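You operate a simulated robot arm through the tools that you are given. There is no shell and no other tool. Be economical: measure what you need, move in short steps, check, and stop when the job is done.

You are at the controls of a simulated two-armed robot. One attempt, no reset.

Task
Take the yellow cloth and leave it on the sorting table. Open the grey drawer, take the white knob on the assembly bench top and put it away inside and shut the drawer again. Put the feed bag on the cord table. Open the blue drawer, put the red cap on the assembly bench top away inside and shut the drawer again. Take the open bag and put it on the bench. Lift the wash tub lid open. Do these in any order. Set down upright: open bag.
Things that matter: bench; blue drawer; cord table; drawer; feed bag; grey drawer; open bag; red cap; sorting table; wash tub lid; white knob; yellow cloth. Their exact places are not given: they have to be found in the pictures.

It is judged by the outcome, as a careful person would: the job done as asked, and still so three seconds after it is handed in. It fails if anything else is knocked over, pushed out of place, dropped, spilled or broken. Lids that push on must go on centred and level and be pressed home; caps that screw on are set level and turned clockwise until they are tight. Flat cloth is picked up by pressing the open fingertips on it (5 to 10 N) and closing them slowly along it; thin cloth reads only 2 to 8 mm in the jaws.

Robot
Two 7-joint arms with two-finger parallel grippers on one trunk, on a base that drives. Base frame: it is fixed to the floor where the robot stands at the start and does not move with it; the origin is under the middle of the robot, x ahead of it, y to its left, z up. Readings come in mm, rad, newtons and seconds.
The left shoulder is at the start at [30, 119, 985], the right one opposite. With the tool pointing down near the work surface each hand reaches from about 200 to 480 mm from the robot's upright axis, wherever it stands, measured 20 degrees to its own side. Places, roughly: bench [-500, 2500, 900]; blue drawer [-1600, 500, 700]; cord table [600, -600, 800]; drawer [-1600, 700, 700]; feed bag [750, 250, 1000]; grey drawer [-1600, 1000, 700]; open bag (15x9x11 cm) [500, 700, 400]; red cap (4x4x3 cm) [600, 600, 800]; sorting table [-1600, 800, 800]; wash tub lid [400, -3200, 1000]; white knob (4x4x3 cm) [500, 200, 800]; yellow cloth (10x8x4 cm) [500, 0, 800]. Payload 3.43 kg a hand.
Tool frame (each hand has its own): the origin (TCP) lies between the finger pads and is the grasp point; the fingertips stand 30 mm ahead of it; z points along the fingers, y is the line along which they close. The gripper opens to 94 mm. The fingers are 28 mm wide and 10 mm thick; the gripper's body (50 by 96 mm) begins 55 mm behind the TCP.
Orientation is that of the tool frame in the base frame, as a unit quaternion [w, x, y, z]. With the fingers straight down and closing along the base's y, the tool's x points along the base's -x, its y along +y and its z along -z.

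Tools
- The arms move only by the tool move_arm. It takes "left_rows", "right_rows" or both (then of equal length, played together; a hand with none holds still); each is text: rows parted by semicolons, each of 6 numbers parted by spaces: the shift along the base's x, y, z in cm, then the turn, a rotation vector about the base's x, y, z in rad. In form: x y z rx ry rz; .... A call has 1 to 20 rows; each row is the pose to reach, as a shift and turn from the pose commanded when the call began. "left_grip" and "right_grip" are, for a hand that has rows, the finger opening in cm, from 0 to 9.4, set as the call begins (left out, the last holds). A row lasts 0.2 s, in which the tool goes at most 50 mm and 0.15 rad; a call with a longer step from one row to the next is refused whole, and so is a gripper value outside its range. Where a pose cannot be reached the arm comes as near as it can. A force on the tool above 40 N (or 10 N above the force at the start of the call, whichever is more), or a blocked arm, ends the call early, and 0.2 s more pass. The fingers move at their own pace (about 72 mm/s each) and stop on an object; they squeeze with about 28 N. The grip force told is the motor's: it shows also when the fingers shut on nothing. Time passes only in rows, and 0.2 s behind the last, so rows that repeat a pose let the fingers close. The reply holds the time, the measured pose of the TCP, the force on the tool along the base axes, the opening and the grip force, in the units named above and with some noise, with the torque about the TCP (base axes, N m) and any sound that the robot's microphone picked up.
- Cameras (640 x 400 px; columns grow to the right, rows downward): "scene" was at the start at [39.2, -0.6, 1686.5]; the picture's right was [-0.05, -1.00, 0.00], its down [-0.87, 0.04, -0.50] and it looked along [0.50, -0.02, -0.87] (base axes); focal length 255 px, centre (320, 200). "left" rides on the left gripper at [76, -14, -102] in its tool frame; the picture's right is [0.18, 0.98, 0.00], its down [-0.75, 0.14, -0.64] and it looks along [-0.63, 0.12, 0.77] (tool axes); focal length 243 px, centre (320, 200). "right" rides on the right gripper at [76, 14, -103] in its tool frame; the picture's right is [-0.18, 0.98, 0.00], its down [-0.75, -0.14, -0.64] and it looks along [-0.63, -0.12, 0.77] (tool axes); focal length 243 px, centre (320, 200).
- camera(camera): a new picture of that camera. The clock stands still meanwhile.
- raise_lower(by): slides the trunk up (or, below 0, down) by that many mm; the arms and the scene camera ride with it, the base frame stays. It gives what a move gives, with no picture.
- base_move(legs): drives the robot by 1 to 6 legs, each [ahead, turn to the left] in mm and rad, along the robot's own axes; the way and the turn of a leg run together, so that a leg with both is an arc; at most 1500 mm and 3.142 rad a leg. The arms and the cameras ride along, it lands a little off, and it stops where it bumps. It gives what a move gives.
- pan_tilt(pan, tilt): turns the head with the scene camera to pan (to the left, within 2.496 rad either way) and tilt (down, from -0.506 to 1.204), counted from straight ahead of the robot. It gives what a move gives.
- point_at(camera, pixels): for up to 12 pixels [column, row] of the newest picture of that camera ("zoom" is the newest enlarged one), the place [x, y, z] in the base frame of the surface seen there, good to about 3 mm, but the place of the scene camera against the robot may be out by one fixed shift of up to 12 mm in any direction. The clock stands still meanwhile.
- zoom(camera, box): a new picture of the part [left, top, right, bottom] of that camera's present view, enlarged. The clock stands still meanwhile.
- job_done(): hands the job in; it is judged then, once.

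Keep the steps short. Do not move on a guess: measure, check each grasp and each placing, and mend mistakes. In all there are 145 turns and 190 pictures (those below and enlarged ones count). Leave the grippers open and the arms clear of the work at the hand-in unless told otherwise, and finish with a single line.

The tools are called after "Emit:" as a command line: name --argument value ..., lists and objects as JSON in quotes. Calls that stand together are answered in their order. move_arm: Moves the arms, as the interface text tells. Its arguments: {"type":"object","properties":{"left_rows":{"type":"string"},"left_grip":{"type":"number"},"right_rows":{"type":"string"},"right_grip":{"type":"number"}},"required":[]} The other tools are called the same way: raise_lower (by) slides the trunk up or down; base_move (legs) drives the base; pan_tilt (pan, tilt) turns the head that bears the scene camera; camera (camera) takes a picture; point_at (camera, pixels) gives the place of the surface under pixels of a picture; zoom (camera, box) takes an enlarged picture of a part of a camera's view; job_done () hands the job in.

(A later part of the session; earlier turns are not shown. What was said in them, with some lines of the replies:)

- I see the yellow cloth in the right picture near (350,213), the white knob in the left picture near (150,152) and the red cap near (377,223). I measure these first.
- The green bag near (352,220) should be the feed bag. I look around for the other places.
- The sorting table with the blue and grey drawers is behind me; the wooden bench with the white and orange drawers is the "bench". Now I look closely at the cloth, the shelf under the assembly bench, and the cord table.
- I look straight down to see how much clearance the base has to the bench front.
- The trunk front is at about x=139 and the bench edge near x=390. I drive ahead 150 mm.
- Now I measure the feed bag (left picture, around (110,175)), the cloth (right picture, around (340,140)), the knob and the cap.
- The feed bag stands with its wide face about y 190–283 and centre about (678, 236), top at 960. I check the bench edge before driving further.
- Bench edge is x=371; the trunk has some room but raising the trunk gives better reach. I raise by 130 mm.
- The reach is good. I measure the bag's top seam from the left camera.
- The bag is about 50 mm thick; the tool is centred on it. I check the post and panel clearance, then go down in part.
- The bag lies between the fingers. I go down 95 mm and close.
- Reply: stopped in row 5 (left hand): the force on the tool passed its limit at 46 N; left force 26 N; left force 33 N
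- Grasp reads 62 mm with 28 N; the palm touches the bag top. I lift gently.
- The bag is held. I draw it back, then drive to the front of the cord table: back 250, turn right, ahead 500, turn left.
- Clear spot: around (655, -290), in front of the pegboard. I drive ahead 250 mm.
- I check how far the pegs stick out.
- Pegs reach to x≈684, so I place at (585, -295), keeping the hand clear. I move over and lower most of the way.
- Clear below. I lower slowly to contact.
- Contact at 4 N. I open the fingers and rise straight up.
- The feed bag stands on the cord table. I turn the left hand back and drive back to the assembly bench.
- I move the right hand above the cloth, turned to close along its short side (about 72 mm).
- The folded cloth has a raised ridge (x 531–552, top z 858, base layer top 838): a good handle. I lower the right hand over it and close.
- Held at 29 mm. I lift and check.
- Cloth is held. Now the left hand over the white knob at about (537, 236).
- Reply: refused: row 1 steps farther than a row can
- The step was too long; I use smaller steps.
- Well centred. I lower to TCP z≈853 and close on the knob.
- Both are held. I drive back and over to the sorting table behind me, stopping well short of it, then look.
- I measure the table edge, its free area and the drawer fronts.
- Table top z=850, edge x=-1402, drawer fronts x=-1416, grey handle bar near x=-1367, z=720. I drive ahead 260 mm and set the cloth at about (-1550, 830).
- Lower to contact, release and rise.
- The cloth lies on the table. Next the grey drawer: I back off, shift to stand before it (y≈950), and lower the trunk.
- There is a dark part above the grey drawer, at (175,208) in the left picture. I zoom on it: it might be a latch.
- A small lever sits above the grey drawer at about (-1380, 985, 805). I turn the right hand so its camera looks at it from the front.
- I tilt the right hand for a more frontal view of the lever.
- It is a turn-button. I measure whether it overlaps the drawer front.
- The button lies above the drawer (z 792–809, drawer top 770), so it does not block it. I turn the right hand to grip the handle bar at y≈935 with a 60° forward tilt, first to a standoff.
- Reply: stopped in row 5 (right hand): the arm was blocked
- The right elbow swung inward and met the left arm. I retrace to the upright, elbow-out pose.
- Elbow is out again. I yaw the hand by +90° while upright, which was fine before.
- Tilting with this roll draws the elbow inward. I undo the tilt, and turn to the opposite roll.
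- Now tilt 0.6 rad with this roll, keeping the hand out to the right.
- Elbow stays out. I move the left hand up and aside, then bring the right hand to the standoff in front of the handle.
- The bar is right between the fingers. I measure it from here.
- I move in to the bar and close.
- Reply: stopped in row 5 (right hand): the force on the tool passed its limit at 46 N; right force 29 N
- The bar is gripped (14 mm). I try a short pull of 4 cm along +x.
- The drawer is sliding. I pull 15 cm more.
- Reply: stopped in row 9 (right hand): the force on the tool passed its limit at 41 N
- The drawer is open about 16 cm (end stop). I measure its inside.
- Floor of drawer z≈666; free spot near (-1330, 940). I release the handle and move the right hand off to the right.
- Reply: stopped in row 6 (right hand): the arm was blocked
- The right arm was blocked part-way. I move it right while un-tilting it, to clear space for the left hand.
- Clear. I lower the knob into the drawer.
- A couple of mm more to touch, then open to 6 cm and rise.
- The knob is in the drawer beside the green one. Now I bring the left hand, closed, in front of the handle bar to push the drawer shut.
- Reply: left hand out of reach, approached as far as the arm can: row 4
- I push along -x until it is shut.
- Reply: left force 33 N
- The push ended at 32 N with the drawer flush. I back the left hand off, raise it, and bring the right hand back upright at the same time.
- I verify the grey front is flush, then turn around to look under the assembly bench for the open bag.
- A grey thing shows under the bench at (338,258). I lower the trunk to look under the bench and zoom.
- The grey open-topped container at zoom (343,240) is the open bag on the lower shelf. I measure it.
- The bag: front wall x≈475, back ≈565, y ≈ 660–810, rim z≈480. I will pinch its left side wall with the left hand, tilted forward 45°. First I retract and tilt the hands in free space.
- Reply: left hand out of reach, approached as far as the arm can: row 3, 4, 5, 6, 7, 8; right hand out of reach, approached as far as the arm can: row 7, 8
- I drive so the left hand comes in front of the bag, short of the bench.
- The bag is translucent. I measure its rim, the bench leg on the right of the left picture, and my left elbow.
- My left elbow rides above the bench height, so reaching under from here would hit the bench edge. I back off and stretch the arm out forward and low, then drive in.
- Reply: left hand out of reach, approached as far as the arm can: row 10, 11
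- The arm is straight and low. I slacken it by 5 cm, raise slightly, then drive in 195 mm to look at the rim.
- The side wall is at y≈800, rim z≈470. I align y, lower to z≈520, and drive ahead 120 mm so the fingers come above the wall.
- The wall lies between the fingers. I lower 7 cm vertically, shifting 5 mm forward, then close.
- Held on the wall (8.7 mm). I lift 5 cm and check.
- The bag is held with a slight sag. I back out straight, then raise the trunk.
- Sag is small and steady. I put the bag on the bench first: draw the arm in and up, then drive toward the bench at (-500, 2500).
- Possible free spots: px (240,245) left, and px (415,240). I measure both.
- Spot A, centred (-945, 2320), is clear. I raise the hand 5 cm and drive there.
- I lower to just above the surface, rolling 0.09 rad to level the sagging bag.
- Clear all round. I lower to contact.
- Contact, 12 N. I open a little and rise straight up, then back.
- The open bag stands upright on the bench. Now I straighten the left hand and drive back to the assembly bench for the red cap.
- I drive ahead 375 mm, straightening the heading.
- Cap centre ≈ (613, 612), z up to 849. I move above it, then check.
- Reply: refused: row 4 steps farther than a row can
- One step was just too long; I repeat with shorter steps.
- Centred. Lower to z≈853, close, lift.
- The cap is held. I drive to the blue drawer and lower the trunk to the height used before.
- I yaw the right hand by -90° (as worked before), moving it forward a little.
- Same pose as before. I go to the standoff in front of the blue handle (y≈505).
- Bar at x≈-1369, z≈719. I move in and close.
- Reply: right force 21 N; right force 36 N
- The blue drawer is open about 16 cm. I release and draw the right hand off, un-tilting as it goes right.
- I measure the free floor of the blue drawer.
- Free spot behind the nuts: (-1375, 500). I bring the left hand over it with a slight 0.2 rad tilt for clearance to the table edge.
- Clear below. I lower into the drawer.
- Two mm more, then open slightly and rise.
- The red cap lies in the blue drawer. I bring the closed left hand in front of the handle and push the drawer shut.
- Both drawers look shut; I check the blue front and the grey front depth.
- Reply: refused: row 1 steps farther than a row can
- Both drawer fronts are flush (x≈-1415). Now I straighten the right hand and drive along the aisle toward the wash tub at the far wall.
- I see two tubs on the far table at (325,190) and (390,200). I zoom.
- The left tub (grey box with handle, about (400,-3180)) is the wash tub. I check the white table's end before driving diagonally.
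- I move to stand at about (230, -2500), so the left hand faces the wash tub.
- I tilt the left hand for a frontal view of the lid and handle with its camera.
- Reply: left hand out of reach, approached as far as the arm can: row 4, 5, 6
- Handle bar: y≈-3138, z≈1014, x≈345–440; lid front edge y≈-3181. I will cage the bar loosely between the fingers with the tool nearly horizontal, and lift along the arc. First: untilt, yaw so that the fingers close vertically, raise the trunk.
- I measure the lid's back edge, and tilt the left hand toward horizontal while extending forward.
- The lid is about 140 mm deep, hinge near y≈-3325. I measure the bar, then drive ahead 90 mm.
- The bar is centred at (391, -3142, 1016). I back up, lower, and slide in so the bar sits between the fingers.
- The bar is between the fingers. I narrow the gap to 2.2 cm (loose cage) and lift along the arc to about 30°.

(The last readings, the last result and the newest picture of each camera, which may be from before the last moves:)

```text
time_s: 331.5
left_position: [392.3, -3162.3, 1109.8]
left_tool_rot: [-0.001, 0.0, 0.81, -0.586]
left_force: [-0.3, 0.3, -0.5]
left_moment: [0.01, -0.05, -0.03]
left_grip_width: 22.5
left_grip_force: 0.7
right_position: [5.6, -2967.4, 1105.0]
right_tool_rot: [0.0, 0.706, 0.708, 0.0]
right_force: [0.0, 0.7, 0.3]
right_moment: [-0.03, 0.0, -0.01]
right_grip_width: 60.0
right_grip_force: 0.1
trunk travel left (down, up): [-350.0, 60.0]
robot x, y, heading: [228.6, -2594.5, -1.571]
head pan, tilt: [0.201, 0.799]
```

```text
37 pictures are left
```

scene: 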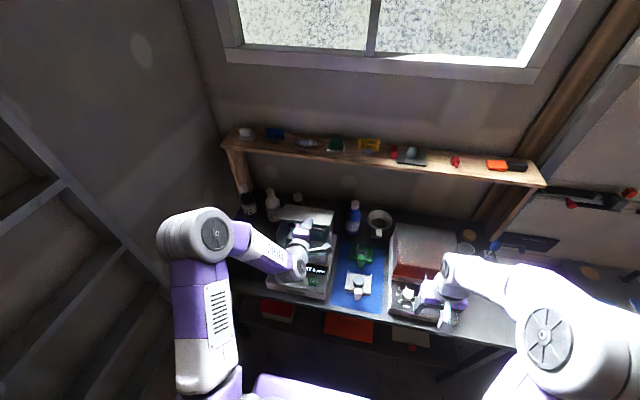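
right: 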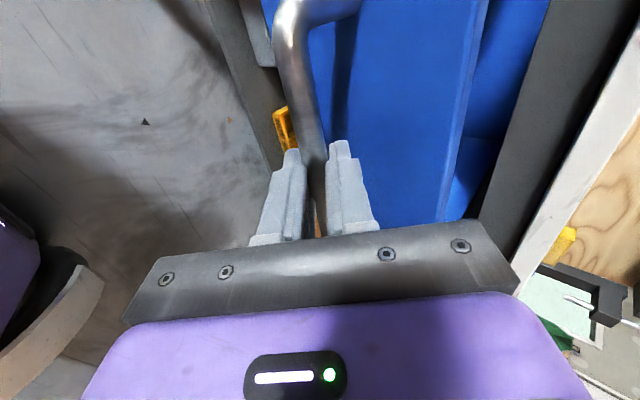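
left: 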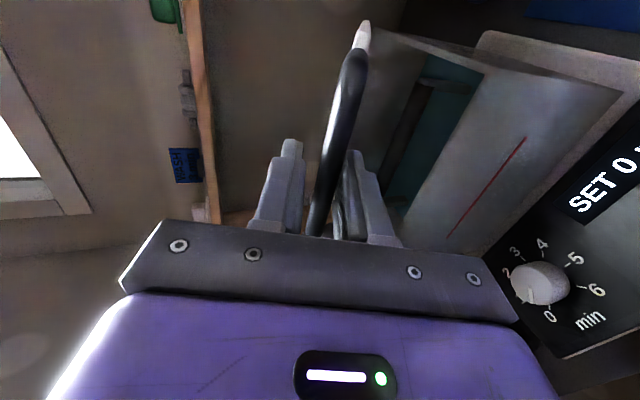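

The lid is lifting with little force. I continue to about 70°.

Emit:
move_arm --left_rows "0 -0.9 1.3 0 0 0; 0 -1.95 2.5 0 0 0; 0 -3.1 3.6 0 0 0; 0 -4.25 4.7 0 0 0; 0 -5.6 5.6 0 0 0; 0 -6.95 6.5 0 0 0; 0 -8.4 7.1 0 0 0; 0 -9.85 7.7 0 0 0; 0 -9.85 7.7 0 0 0"

Emit:
camera --camera "left"

Emit:
zoom --camera "scene" --box '[220, 120, 400, 310]'

```text
time_s: 333.5
left_position: [393.1, -3257.8, 1192.5]
left_tool_rot: [-0.001, 0.0, 0.809, -0.588]
left_force: [1.7, 5.9, 14.2]
left_moment: [0.15, -0.11, 0.11]
left_grip_width: 26.3
left_grip_force: 3.7
right_position: [4.1, -2966.4, 1103.2]
right_tool_rot: [0.001, 0.707, 0.708, -0.001]
right_force: [0.4, -0.5, 0.4]
right_moment: [0.0, 0.01, 0.02]
right_grip_width: 60.0
right_grip_force: 0.0
trunk travel left (down, up): [-350.0, 60.0]
robot x, y, heading: [225.6, -2598.6, -1.571]
head pan, tilt: [0.201, 0.799]
```

```text
36 pictures are left
```

left: 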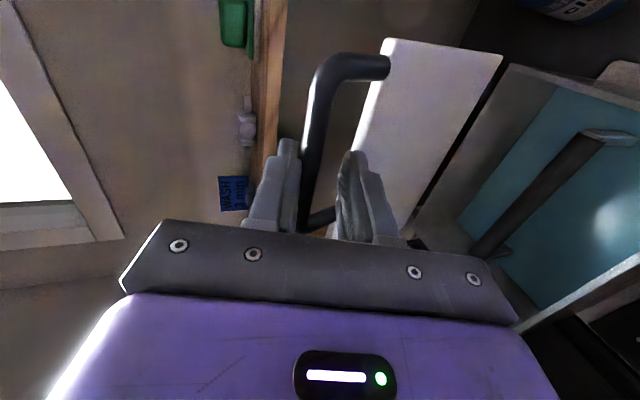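

```text
2.11 times, centred on (310, 215) of scene
```

zoom: 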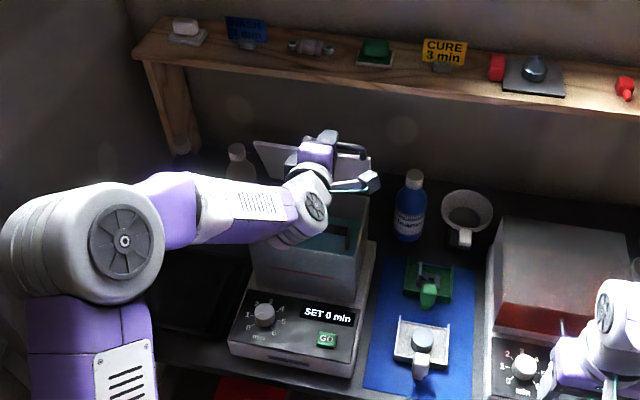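

The lid is at roughly 75° (measured force is mild). I push on back past vertical.

Emit:
move_arm --left_rows "0 -1 0.5 0 0 0; 0 -2 0.8 0 0 0; 0 -3.2 1 0 0 0; 0 -4.5 1.1 0 0 0; 0 -5.8 1.1 0 0 0; 0 -7 1.1 0 0 0; 0 -8.2 1 0 0 0; 0 -8.2 1 0 0 0"

Emit:
camera --camera "left"

Emit:
zoom --camera "scene" --box '[220, 120, 400, 310]'

```text
time_s: 335.3
left_position: [391.1, -3341.1, 1203.5]
left_tool_rot: [0.0, 0.0, 0.808, -0.589]
left_force: [-0.6, -2.9, 24.5]
left_moment: [-0.12, 0.0, -0.24]
left_grip_width: 33.2
left_grip_force: 10.2
right_position: [2.6, -2965.2, 1104.7]
right_tool_rot: [0.001, 0.706, 0.708, 0.0]
right_force: [0.1, -0.3, 0.1]
right_moment: [-0.02, 0.0, 0.0]
right_grip_width: 60.1
right_grip_force: 0.1
trunk travel left (down, up): [-350.0, 60.0]
robot x, y, heading: [227.0, -2595.5, -1.568]
head pan, tilt: [0.201, 0.799]
```

```text
34 pictures are left
```

left: 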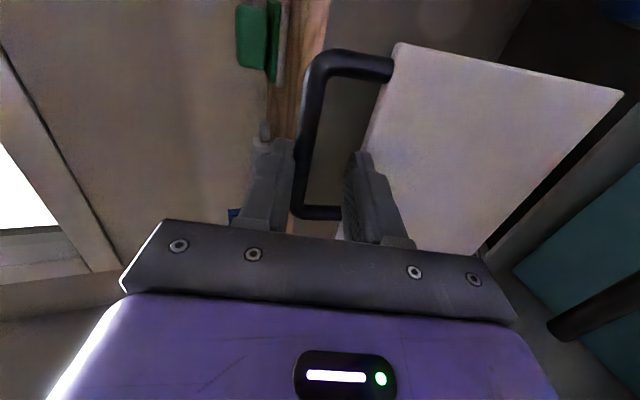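

```text
2.11 times, centred on (310, 215) of scene
```

zoom: 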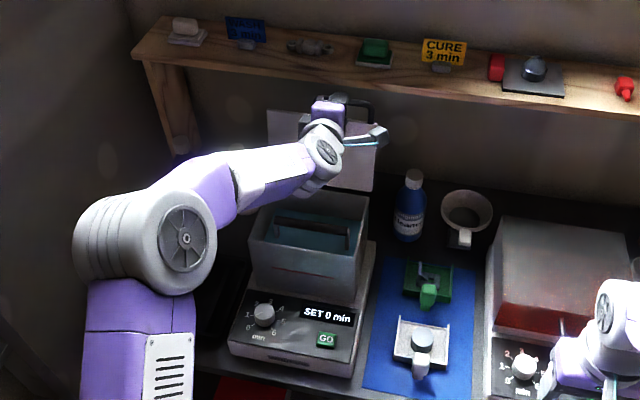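

I ease the hand up a little to relieve the 24 N and measure the lid angle.

Emit:
move_arm --left_rows "0 0 0.5 0 0 0; 0 0 1 0 0 0; 0 0 1 0 0 0" --left_grip 3.4

Emit:
camera --camera "left"

Emit:
point_at --camera "left" --pixels '[[420, 80], [480, 130], [560, 110], [430, 180], [500, 180], [315, 120], [300, 170]]'

```text
time_s: 336.1
left_position: [392.7, -3342.0, 1203.9]
left_tool_rot: [-0.002, 0.001, 0.812, -0.583]
left_force: [-1.4, 0.6, 0.8]
left_moment: [0.04, -0.02, -0.06]
left_grip_width: 34.3
left_grip_force: 0.0
right_position: [5.3, -2967.1, 1104.3]
right_tool_rot: [0.0, 0.706, 0.708, 0.0]
right_force: [-0.6, -0.8, -0.3]
right_moment: [0.02, 0.0, -0.01]
right_grip_width: 59.9
right_grip_force: 0.1
trunk travel left (down, up): [-350.0, 60.0]
robot x, y, heading: [230.4, -2595.0, -1.566]
head pan, tilt: [0.201, 0.799]
```

```text
32 pictures are left
```

left: 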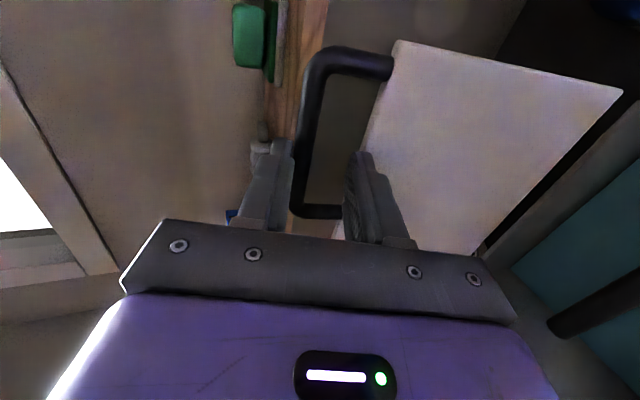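

```text
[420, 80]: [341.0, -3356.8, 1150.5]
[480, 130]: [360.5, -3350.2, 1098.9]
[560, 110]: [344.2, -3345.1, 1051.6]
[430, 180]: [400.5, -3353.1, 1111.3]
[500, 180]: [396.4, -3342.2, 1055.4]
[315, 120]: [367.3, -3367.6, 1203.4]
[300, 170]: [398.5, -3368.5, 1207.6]
```

The lid is at about 97°, past vertical. I push a further 3 cm to find its stop.

Emit:
move_arm --left_rows "0 -0.7 0.2 0 0 0; 0 -1.4 0.2 0 0 0; 0 -2.1 0.1 0 0 0; 0 -2.8 0 0 0 0; 0 -3.4 -0.2 0 0 0; 0 -3.4 -0.2 0 0 0"

Emit:
camera --camera "left"

Emit:
point_at --camera "left" --pixels '[[420, 80], [480, 130], [560, 110], [430, 180], [500, 180], [315, 120], [300, 170]]'

```text
time_s: 337.5
left_position: [393.7, -3375.9, 1204.6]
left_tool_rot: [0.0, 0.0, 0.811, -0.585]
left_force: [-0.3, 0.5, 0.0]
left_moment: [0.01, 0.01, 0.02]
left_grip_width: 34.0
left_grip_force: 0.0
right_position: [6.0, -2967.5, 1103.7]
right_tool_rot: [0.001, 0.706, 0.708, -0.001]
right_force: [-0.4, -0.2, 0.5]
right_moment: [-0.01, 0.01, -0.05]
right_grip_width: 60.0
right_grip_force: 0.2
trunk travel left (down, up): [-350.0, 60.0]
robot x, y, heading: [232.1, -2595.4, -1.569]
head pan, tilt: [0.201, 0.799]
```

```text
31 pictures are left
```

left: 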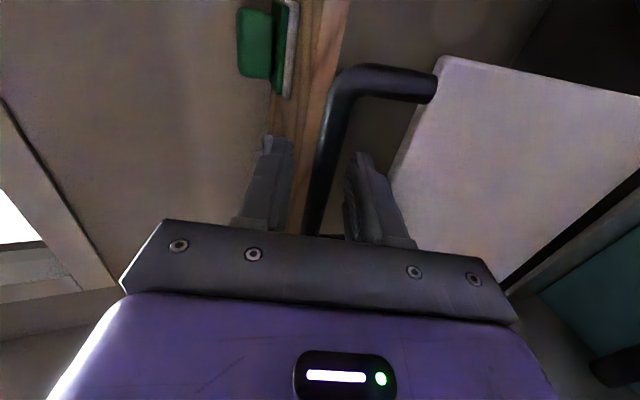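

```text
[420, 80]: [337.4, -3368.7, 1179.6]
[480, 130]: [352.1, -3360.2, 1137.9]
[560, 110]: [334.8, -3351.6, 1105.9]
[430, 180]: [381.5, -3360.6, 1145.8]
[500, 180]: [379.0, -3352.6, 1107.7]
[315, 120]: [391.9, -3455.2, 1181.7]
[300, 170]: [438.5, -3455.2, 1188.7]
```

The fingers just slid through the handle; the lid rests open past vertical. I withdraw along the tool axis.

Emit:
move_arm --left_rows "0 1.9 0.63 0 0 0; 0 3.8 1.26 0 0 0; 0 5.7 1.9 0 0 0; 0 7.6 2.5 0 0 0; 0 9.5 3.2 0 0 0; 0 12 4 0 0 0; 0 15 5 0 0 0; 0 15 5 0 0 0"

Emit:
camera --camera "left"

Emit:
zoom --camera "scene" --box '[220, 120, 400, 310]'

```text
time_s: 339.3
left_position: [395.4, -3226.3, 1255.1]
left_tool_rot: [-0.002, -0.001, 0.811, -0.585]
left_force: [0.4, -0.7, 0.6]
left_moment: [0.02, 0.0, -0.03]
left_grip_width: 34.0
left_grip_force: 0.1
right_position: [4.9, -2967.3, 1104.3]
right_tool_rot: [0.0, 0.706, 0.708, 0.001]
right_force: [-0.6, -0.2, -1.0]
right_moment: [0.05, -0.04, -0.03]
right_grip_width: 59.9
right_grip_force: 0.0
trunk travel left (down, up): [-350.0, 60.0]
robot x, y, heading: [229.9, -2597.3, -1.568]
head pan, tilt: [0.201, 0.799]
```

```text
30 pictures are left
```

left: 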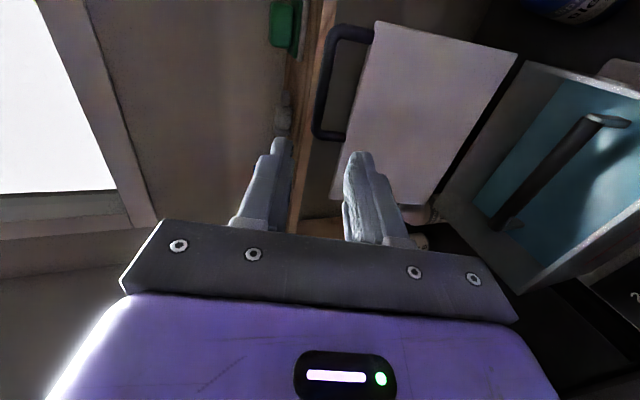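

```text
2.11 times, centred on (310, 215) of scene
```

zoom: 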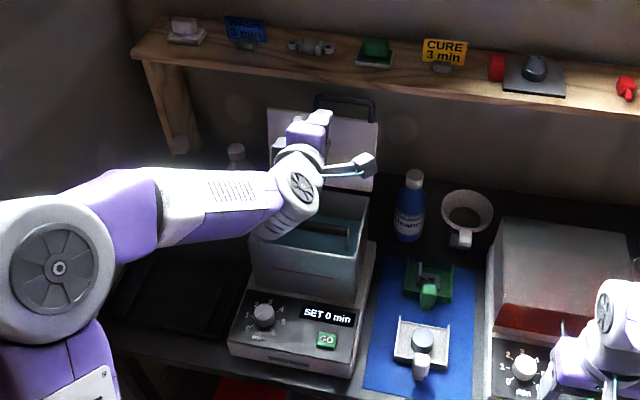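

The lid stands open. I check its angle once more, back the arm off, and drive back.

Emit:
point_at --camera "left" --pixels '[[390, 60], [420, 100], [400, 150], [460, 100], [480, 90], [325, 80], [440, 160]]'

Emit:
move_arm --left_rows "0 3 1 0 0 0; 0 6 2 0 0 0; 0 9 3 0 0 0; 0 12 3 0.12 0 0; 0 15 3 0.24 0 0; 0 17 3 0.36 0 0; 0 19 3 0.48 0 0; 0 20 3 0.6 0 0; 0 21 3 0.72 0 0; 0 21 3 0.84 0 0; 0 21 3 0.96 0 0; 0 21 3 1.08 0 0; 0 21 3 1.2 0 0; 0 21 3 1.25 0 0; 0 21 3 1.25 0 0" --left_grip 9.4

Emit:
base_move --legs '[[-350, 0]]'

Emit:
camera --camera "scene"

```text
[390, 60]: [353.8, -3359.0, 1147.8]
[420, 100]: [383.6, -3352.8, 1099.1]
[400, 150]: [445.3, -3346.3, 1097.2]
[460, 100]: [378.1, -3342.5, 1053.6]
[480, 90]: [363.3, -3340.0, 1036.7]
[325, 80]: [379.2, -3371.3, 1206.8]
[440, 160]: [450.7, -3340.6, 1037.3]
```

```text
time_s: 342.5
left_position: [393.5, -3015.2, 1285.4]
left_tool_rot: [-0.001, -0.001, 1.0, 0.001]
left_force: [-0.1, 0.4, 0.3]
left_moment: [-0.01, 0.01, -0.02]
left_grip_width: 94.0
left_grip_force: 0.0
right_position: [4.5, -2967.9, 1104.4]
right_tool_rot: [0.0, 0.707, 0.708, 0.0]
right_force: [0.8, 0.9, -0.5]
right_moment: [-0.02, -0.01, 0.0]
right_grip_width: 60.2
right_grip_force: 0.0
trunk travel left (down, up): [-350.0, 60.0]
robot x, y, heading: [230.6, -2599.1, -1.573]
head pan, tilt: [0.201, 0.799]
```

```text
time_s: 344.7
left_position: [391.7, -2674.7, 1285.3]
left_tool_rot: [-0.002, 0.0, 1.0, 0.0]
left_force: [0.6, 1.8, -1.3]
left_moment: [-0.02, -0.02, 0.01]
left_grip_width: 93.9
left_grip_force: 0.1
right_position: [4.2, -2625.7, 1104.5]
right_tool_rot: [0.0, 0.707, 0.707, 0.0]
right_force: [0.1, -0.2, 0.1]
right_moment: [0.02, -0.02, 0.01]
right_grip_width: 59.9
right_grip_force: 0.1
trunk travel left (down, up): [-350.0, 60.0]
robot x, y, heading: [228.2, -2255.5, -1.572]
head pan, tilt: [0.201, 0.799]
```

```text
28 pictures are left
```

scene: 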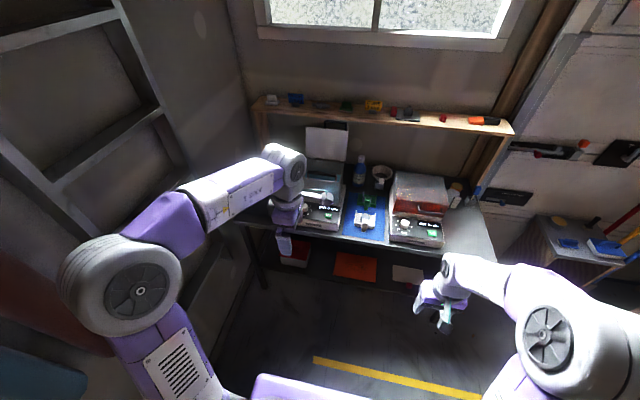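

The lid stays open; all other placings were seen in order on the way. I open the right gripper fully and hand in.

Emit:
move_arm --right_rows "0 0 0 0 0 0; 0 0 0 0 0 0; 0 0 0 0 0 0" --right_grip 9.4

Emit:
job_done

```text
time_s: 345.5
left_position: [391.4, -2675.6, 1284.4]
left_tool_rot: [-0.001, 0.0, 1.0, 0.0]
left_force: [0.4, 0.0, 0.0]
left_moment: [-0.02, -0.03, -0.01]
left_grip_width: 93.9
left_grip_force: 0.0
right_position: [4.3, -2625.3, 1104.1]
right_tool_rot: [0.0, 0.707, 0.707, -0.002]
right_force: [-0.5, 0.2, 1.2]
right_moment: [0.01, -0.01, -0.02]
right_grip_width: 93.8
right_grip_force: 0.0
trunk travel left (down, up): [-350.0, 60.0]
robot x, y, heading: [226.7, -2258.5, -1.569]
head pan, tilt: [0.201, 0.799]
```

```text
The job is handed in.
```

I did all six tasks and handed the job in: cloth on the sorting table, knob in the shut grey drawer, feed bag on the cord table, cap in the shut blue drawer, open bag upright on the bench, and wash tub lid open (about 98°).
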